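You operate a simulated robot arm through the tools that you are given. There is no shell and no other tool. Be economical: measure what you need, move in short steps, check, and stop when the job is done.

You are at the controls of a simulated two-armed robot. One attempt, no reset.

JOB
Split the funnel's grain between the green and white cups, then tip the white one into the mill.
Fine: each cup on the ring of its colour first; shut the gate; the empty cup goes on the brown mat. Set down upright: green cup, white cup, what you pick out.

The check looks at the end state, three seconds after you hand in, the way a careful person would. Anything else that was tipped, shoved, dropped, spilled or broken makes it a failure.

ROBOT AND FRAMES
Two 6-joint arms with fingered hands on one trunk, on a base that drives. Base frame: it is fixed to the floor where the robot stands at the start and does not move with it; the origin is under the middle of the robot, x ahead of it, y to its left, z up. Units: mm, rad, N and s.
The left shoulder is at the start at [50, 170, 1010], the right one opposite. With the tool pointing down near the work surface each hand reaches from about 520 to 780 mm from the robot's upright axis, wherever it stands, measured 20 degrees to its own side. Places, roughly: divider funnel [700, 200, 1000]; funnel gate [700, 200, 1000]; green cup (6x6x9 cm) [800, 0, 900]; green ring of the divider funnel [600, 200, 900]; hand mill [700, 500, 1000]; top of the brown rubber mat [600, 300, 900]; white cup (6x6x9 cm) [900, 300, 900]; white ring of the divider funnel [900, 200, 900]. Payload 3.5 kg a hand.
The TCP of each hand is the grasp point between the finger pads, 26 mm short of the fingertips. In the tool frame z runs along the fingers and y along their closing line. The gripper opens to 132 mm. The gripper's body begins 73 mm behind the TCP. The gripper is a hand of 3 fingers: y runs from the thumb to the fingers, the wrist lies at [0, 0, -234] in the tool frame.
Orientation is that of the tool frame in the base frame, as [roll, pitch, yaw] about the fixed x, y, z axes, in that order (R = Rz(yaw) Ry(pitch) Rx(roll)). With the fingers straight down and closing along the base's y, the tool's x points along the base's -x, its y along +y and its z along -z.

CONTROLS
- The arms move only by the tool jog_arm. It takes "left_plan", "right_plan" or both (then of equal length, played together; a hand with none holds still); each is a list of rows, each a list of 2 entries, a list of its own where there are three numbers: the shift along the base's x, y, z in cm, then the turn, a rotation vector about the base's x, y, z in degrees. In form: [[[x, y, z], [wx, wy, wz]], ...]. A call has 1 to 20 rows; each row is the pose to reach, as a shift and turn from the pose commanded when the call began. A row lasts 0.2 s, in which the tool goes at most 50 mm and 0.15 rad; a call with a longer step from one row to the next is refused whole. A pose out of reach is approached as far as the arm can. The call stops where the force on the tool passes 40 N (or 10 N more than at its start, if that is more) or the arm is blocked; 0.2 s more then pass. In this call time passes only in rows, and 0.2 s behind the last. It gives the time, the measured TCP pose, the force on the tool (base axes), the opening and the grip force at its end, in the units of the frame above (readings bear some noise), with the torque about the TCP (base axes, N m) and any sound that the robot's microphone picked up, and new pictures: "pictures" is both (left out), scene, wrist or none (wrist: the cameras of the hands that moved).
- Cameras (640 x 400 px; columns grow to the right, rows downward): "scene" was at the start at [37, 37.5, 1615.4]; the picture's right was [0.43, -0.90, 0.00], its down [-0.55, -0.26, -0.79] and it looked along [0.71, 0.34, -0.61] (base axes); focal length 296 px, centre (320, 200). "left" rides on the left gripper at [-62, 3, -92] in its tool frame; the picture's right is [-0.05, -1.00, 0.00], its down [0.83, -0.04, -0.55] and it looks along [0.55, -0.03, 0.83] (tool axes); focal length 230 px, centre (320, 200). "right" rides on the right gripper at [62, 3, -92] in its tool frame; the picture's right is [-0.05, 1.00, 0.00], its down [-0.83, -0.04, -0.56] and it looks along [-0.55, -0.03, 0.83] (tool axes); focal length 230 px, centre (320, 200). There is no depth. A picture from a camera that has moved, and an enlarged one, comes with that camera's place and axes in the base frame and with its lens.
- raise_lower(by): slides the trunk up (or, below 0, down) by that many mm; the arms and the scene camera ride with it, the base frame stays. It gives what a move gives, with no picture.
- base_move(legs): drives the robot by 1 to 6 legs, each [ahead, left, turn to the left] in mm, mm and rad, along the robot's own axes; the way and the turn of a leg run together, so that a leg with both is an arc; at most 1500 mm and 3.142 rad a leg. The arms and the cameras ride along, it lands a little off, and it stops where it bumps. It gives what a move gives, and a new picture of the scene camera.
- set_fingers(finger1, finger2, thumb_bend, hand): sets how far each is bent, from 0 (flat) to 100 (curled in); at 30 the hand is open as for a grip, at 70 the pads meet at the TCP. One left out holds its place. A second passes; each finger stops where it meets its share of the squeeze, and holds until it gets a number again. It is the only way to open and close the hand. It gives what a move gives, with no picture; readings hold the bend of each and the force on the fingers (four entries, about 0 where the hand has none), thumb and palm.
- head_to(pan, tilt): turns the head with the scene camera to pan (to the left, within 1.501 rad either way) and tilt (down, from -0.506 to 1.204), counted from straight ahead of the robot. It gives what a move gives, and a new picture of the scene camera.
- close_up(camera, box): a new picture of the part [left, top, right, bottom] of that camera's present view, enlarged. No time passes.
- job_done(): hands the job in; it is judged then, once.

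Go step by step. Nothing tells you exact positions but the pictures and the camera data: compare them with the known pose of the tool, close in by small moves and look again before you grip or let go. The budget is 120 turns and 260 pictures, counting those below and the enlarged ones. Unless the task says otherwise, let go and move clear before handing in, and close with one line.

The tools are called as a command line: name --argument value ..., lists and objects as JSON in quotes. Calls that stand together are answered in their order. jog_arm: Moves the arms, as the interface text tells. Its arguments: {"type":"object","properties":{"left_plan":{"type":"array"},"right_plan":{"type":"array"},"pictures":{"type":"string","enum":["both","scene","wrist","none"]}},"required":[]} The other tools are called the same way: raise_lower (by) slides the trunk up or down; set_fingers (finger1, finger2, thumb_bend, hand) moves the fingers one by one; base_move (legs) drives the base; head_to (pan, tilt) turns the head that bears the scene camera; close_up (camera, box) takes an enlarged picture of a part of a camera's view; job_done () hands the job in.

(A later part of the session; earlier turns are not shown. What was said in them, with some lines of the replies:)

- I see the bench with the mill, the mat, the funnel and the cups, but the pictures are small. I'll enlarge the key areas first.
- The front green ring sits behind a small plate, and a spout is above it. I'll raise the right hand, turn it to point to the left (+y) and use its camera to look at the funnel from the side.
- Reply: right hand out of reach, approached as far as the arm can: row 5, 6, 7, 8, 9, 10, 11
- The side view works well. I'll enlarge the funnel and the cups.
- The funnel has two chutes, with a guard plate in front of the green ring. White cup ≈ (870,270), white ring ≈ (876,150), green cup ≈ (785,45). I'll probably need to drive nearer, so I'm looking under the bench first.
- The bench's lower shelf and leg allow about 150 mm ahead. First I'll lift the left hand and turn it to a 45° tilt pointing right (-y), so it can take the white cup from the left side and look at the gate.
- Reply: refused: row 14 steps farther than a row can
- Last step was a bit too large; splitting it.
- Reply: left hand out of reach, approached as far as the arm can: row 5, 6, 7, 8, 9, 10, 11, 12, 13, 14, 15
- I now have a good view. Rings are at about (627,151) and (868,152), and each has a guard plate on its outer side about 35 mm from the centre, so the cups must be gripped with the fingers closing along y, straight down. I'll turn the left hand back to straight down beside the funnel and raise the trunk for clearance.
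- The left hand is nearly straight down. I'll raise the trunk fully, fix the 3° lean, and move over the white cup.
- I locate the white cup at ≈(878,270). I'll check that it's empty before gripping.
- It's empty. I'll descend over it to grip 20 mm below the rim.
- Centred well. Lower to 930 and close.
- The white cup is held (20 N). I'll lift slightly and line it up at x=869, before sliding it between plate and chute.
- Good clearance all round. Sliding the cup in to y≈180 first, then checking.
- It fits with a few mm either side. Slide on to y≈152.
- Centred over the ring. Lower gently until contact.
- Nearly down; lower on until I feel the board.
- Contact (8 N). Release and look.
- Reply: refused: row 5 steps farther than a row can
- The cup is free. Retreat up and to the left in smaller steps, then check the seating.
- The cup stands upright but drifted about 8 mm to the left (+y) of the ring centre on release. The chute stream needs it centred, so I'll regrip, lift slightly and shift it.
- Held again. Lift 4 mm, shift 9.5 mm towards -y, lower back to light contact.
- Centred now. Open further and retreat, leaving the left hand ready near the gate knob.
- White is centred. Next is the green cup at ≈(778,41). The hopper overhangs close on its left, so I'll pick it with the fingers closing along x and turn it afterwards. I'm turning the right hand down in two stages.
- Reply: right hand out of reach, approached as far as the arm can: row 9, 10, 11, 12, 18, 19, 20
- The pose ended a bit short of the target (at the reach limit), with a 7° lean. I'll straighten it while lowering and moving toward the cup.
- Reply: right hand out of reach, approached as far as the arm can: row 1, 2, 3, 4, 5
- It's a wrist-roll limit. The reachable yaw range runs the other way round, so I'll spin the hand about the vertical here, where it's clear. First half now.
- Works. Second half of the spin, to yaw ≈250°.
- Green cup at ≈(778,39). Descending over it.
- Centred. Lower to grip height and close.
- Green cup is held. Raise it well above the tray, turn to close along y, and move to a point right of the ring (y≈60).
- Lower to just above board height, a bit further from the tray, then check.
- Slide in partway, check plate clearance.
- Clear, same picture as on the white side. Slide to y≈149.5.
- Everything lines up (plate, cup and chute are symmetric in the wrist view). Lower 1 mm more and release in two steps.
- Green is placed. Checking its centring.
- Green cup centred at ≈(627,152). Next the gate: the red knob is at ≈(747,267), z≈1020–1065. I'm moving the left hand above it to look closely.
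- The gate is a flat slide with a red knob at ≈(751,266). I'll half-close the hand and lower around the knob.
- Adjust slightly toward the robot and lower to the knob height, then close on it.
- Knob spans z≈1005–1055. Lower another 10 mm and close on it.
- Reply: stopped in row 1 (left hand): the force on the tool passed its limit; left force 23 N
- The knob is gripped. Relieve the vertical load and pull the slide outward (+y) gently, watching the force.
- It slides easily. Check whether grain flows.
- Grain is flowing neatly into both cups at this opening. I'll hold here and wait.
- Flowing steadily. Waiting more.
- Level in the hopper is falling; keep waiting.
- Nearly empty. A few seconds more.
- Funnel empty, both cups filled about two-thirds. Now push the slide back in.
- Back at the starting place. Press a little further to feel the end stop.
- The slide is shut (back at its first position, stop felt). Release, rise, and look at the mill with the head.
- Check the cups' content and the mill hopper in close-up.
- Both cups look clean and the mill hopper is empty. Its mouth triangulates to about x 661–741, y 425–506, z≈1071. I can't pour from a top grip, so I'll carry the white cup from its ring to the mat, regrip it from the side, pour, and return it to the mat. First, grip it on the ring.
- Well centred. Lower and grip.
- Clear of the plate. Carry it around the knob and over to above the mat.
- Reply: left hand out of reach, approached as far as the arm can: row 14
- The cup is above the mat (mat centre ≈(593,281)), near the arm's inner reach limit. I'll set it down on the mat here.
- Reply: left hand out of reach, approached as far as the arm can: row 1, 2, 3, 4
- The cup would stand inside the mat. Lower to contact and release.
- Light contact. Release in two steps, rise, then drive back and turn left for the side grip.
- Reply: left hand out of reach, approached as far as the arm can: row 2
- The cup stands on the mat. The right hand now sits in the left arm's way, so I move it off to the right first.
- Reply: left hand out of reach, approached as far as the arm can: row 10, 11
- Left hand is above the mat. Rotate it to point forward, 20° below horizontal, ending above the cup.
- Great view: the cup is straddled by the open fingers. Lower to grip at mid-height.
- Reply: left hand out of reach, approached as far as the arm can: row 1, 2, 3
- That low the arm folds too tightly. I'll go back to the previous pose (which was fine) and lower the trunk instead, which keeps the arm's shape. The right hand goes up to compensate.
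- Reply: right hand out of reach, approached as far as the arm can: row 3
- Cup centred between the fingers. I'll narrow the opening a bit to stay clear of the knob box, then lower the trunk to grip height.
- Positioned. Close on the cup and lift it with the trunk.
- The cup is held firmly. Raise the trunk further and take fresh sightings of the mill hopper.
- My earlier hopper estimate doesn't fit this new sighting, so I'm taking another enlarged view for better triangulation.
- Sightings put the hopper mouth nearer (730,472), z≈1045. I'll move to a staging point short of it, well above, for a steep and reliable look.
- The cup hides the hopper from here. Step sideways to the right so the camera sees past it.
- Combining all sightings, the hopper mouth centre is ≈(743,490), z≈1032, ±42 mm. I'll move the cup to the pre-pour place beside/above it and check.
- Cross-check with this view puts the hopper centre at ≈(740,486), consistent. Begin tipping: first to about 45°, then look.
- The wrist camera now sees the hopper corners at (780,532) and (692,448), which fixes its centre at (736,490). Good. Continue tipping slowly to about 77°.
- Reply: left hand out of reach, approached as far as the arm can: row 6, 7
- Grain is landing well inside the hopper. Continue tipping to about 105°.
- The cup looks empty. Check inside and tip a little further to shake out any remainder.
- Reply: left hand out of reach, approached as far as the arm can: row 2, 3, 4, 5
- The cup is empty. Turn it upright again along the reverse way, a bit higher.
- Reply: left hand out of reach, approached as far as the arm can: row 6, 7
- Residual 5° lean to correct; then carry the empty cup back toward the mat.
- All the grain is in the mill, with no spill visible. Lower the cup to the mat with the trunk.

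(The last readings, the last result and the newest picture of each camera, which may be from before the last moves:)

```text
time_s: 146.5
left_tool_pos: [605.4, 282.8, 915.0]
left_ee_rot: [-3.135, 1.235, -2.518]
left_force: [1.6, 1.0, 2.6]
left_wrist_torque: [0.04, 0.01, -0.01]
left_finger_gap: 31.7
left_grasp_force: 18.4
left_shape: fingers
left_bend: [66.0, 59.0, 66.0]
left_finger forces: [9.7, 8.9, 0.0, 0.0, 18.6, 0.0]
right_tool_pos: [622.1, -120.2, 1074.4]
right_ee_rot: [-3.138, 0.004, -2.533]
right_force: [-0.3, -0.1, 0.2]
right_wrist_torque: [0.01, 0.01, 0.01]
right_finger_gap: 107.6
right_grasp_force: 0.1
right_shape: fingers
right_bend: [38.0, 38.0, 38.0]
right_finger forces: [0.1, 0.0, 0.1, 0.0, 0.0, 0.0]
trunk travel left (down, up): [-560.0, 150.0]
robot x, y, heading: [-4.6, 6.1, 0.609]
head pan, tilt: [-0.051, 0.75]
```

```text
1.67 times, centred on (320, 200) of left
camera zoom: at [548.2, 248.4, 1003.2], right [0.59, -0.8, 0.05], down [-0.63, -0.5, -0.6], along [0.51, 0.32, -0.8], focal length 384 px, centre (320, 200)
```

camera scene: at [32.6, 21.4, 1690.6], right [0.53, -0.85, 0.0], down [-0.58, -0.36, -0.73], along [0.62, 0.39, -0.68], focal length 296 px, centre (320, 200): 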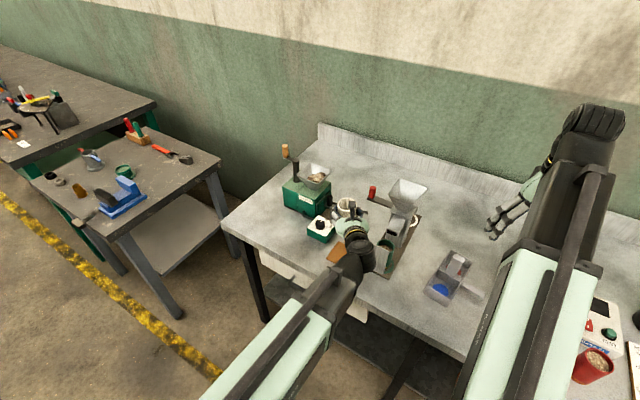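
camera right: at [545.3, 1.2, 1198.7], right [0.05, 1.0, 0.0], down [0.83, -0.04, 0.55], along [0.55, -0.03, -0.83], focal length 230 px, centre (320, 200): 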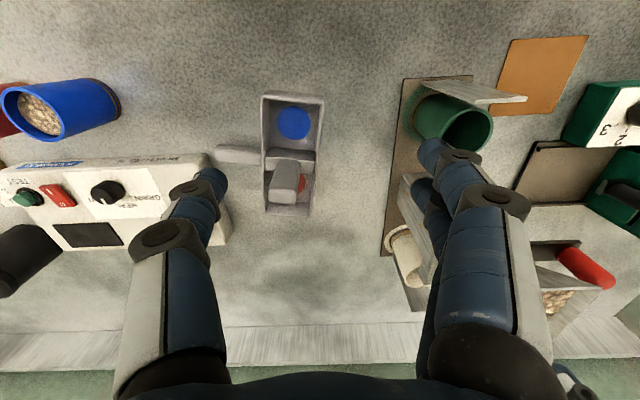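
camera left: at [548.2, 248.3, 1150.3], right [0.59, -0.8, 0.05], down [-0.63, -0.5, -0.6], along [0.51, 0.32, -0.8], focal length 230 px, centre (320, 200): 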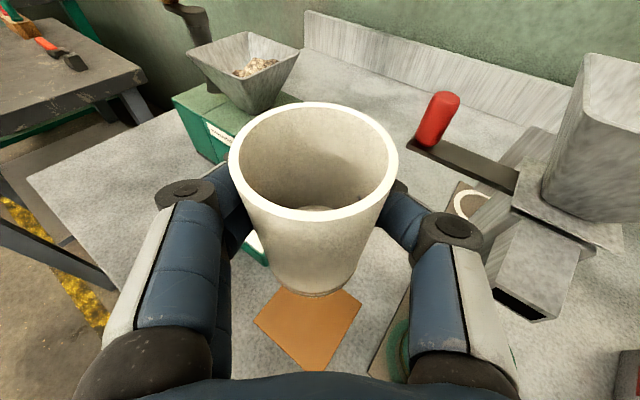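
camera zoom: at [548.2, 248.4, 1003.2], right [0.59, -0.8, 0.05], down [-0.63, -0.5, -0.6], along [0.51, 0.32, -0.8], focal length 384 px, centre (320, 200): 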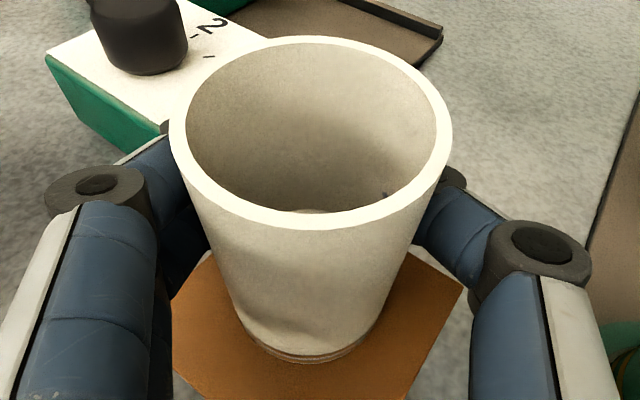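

In contact on the mat. Release in steps.

set_fingers --hand "left" --finger1 60 --finger2 54 --thumb_bend 60

set_fingers --hand "left" --finger1 46 --finger2 46 --thumb_bend 46

close_up --camera "left" --box '[120, 80, 520, 380]'

```text
time_s: 147.5
left_tool_pos: [604.5, 284.4, 913.5]
left_ee_rot: [-3.136, 1.232, -2.518]
left_force: [0.7, -0.7, 1.0]
left_wrist_torque: [0.02, -0.03, -0.03]
left_finger_gap: 37.8
left_grasp_force: 0.9
left_shape: fingers
left_bend: [59.0, 54.0, 60.0]
left_finger forces: [0.7, 0.1, 0.0, 0.1, 1.4, 0.1]
right_tool_pos: [621.9, -120.5, 1073.4]
right_ee_rot: [-3.138, 0.005, -2.533]
right_force: [-0.3, -0.1, 0.0]
right_wrist_torque: [0.01, -0.02, -0.01]
right_finger_gap: 107.7
right_grasp_force: 0.0
right_shape: fingers
right_bend: [38.0, 38.0, 38.0]
right_finger forces: [0.0, 0.1, 0.0, 0.1, 0.1, 0.0]
trunk travel left (down, up): [-560.0, 150.0]
robot x, y, heading: [-5.3, -1.9, 0.615]
head pan, tilt: [-0.051, 0.75]
```

```text
time_s: 148.5
left_tool_pos: [604.9, 284.7, 913.8]
left_ee_rot: [-3.137, 1.232, -2.517]
left_force: [0.3, 0.1, -0.3]
left_wrist_torque: [0.0, 0.0, 0.0]
left_finger_gap: 80.8
left_grasp_force: 0.0
left_shape: fingers
left_bend: [46.0, 46.0, 46.0]
left_finger forces: [0.1, 0.0, 0.0, 0.0, 0.0, 0.0]
right_tool_pos: [621.5, -120.0, 1073.8]
right_ee_rot: [-3.136, 0.004, -2.533]
right_force: [0.1, 0.0, 0.5]
right_wrist_torque: [0.03, -0.02, 0.0]
right_finger_gap: 107.4
right_grasp_force: 0.0
right_shape: fingers
right_bend: [38.0, 38.0, 38.0]
right_finger forces: [0.0, 0.0, 0.0, 0.1, 0.1, 0.1]
trunk travel left (down, up): [-560.0, 150.0]
robot x, y, heading: [-3.6, -1.4, 0.608]
head pan, tilt: [-0.051, 0.75]
```

```text
1.33 times, centred on (320, 230) of left
camera zoom: at [548.1, 248.5, 1002.8], right [0.59, -0.8, 0.05], down [-0.63, -0.5, -0.6], along [0.51, 0.32, -0.8], focal length 307 px, centre (320, 160)
```

zoom: 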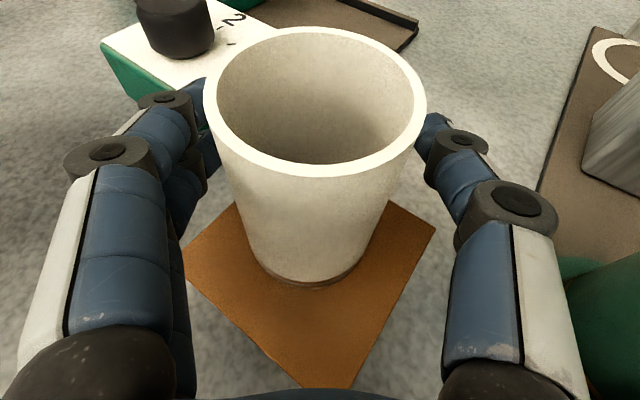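

Free of the cup. Raise straight up with the trunk and review everything.

raise_lower --by 145

jog_arm --left_plan '[[[0, 1.5, 2], [0, 0, 0]], [[-1, 4, 4], [0, 0, 0]], [[-2, 7, 5], [0, 0, 0]], [[-3, 10, 5], [0, 0, 0]]]'

close_up --camera "scene" --box '[270, 130, 470, 310]'

```text
time_s: 150.2
left_tool_pos: [604.4, 282.9, 1058.1]
left_ee_rot: [-3.136, 1.232, -2.52]
left_force: [0.7, 0.7, 0.7]
left_wrist_torque: [-0.04, 0.0, -0.02]
left_finger_gap: 80.3
left_grasp_force: 0.1
left_shape: fingers
left_bend: [46.0, 46.0, 46.0]
left_finger forces: [0.0, 0.0, 0.1, 0.1, 0.1, 0.0]
right_tool_pos: [623.3, -119.5, 1218.1]
right_ee_rot: [-3.137, 0.003, -2.533]
right_force: [0.3, 0.2, 0.7]
right_wrist_torque: [0.03, 0.0, 0.03]
right_finger_gap: 108.0
right_grasp_force: 0.0
right_shape: fingers
right_bend: [38.0, 38.0, 38.0]
right_finger forces: [0.1, 0.1, 0.1, 0.1, 0.0, 0.0]
trunk travel left (down, up): [-705.0, 5.0]
robot x, y, heading: [-5.3, -1.5, 0.611]
head pan, tilt: [-0.051, 0.75]
```

```text
time_s: 151.2
left_tool_pos: [574.6, 383.7, 1109.7]
left_ee_rot: [-3.138, 1.233, -2.52]
left_force: [-0.5, 0.1, 0.8]
left_wrist_torque: [0.01, 0.02, -0.01]
left_finger_gap: 80.9
left_grasp_force: 0.1
left_shape: fingers
left_bend: [46.0, 46.0, 46.0]
left_finger forces: [0.0, 0.1, 0.1, 0.1, 0.0, 0.0]
right_tool_pos: [622.8, -118.5, 1219.6]
right_ee_rot: [-3.14, 0.003, -2.534]
right_force: [0.4, 0.2, -0.3]
right_wrist_torque: [-0.03, 0.03, 0.01]
right_finger_gap: 107.7
right_grasp_force: 0.0
right_shape: fingers
right_bend: [38.0, 38.0, 38.0]
right_finger forces: [0.1, 0.0, 0.0, 0.1, 0.0, 0.1]
trunk travel left (down, up): [-705.0, 5.0]
robot x, y, heading: [-3.8, 1.2, 0.615]
head pan, tilt: [-0.051, 0.75]
camera scene: at [32.2, 21.6, 1687.6], right [0.53, -0.85, 0.0], down [-0.58, -0.36, -0.73], along [0.62, 0.39, -0.68], focal length 296 px, centre (320, 200)
camera left: at [518.4, 348.9, 1197.7], right [0.59, -0.8, 0.05], down [-0.63, -0.5, -0.6], along [0.51, 0.32, -0.8], focal length 230 px, centre (320, 200)
```

scene: 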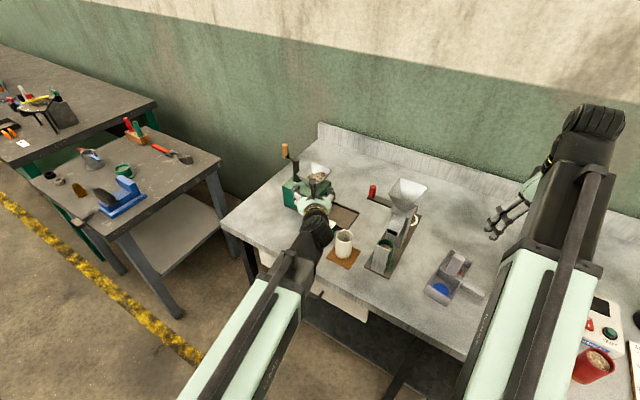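
left: 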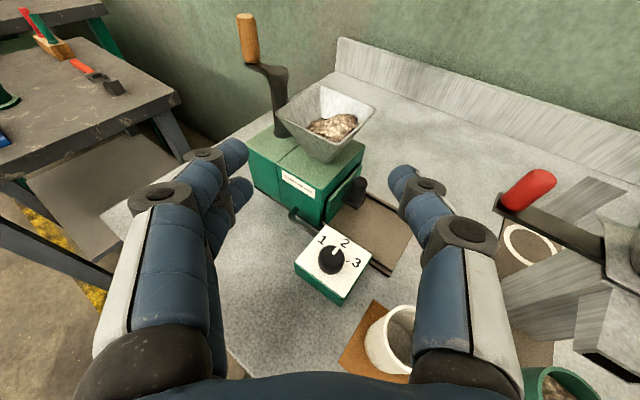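

```text
2.22 times, centred on (370, 220) of scene
camera zoom: at [32.2, 21.6, 1687.6], right [0.53, -0.85, 0.0], down [-0.58, -0.36, -0.73], along [0.62, 0.39, -0.68], focal length 658 px, centre (209, 156)
```

zoom: 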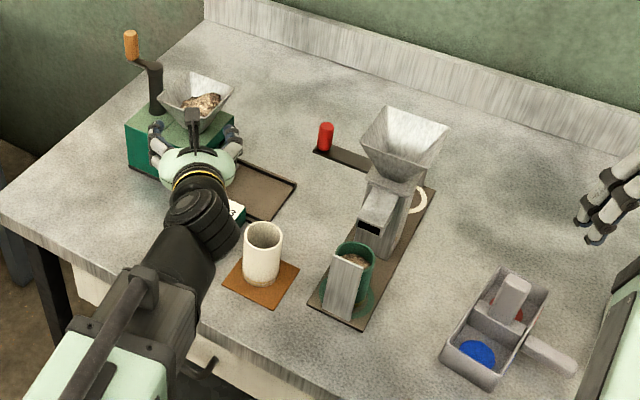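

White cup is upright on the mat, green on its ring, gate shut, grain in the mill. One last check for stray grain.

close_up --camera "left" --box '[240, 60, 440, 240]'

close_up --camera "scene" --box '[320, 170, 430, 290]'

close_up --camera "right" --box '[300, 100, 640, 320]'

```text
2.22 times, centred on (340, 150) of left
camera zoom: at [518.4, 348.9, 1197.7], right [0.59, -0.8, 0.05], down [-0.63, -0.5, -0.6], along [0.51, 0.32, -0.8], focal length 511 px, centre (276, 311)
```

zoom: 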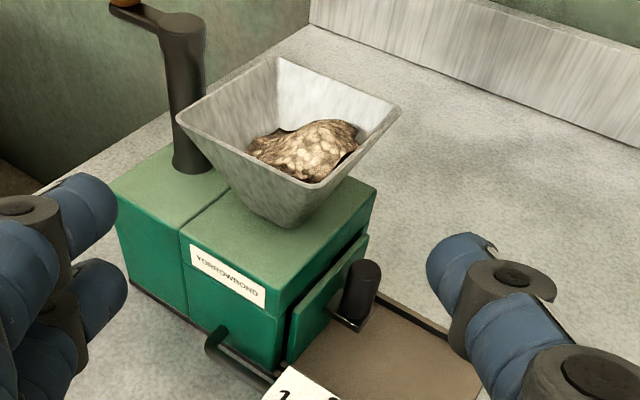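

```text
3.33 times, centred on (375, 230) of scene
camera zoom: at [32.2, 21.6, 1687.6], right [0.53, -0.85, 0.0], down [-0.58, -0.36, -0.73], along [0.62, 0.39, -0.68], focal length 987 px, centre (137, 100)
```

zoom: 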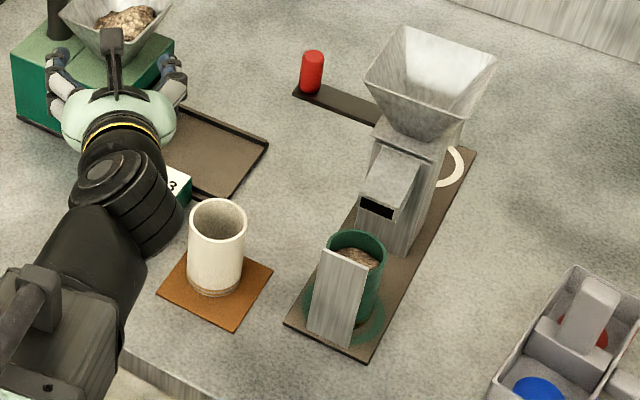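

```text
1.82 times, centred on (470, 210) of right
camera zoom: at [570.4, -153.3, 1311.0], right [-0.53, 0.85, 0.0], down [0.7, 0.44, 0.56], along [0.48, 0.29, -0.83], focal length 418 px, centre (47, 182)
```

zoom: 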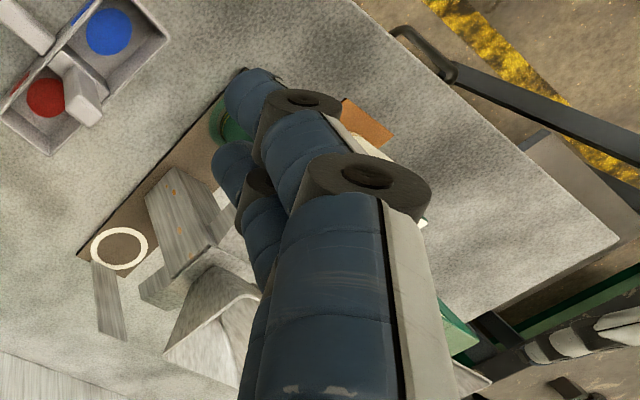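

I see no stray grain: the mill hopper holds the white cup's share, the white cup stands empty on the mat, and the green cup is on its ring. The gate is shut and both hands are clear, so I'm handing in.

job_done

```text
The job is handed in.
```

The funnel's grain is split between the two cups and the gate is shut. The white cup's share is in the mill, and that cup stands empty and upright on the brown mat. The green cup stands upright with its share on the green ring, and I saw no spilled grain in the last pictures.
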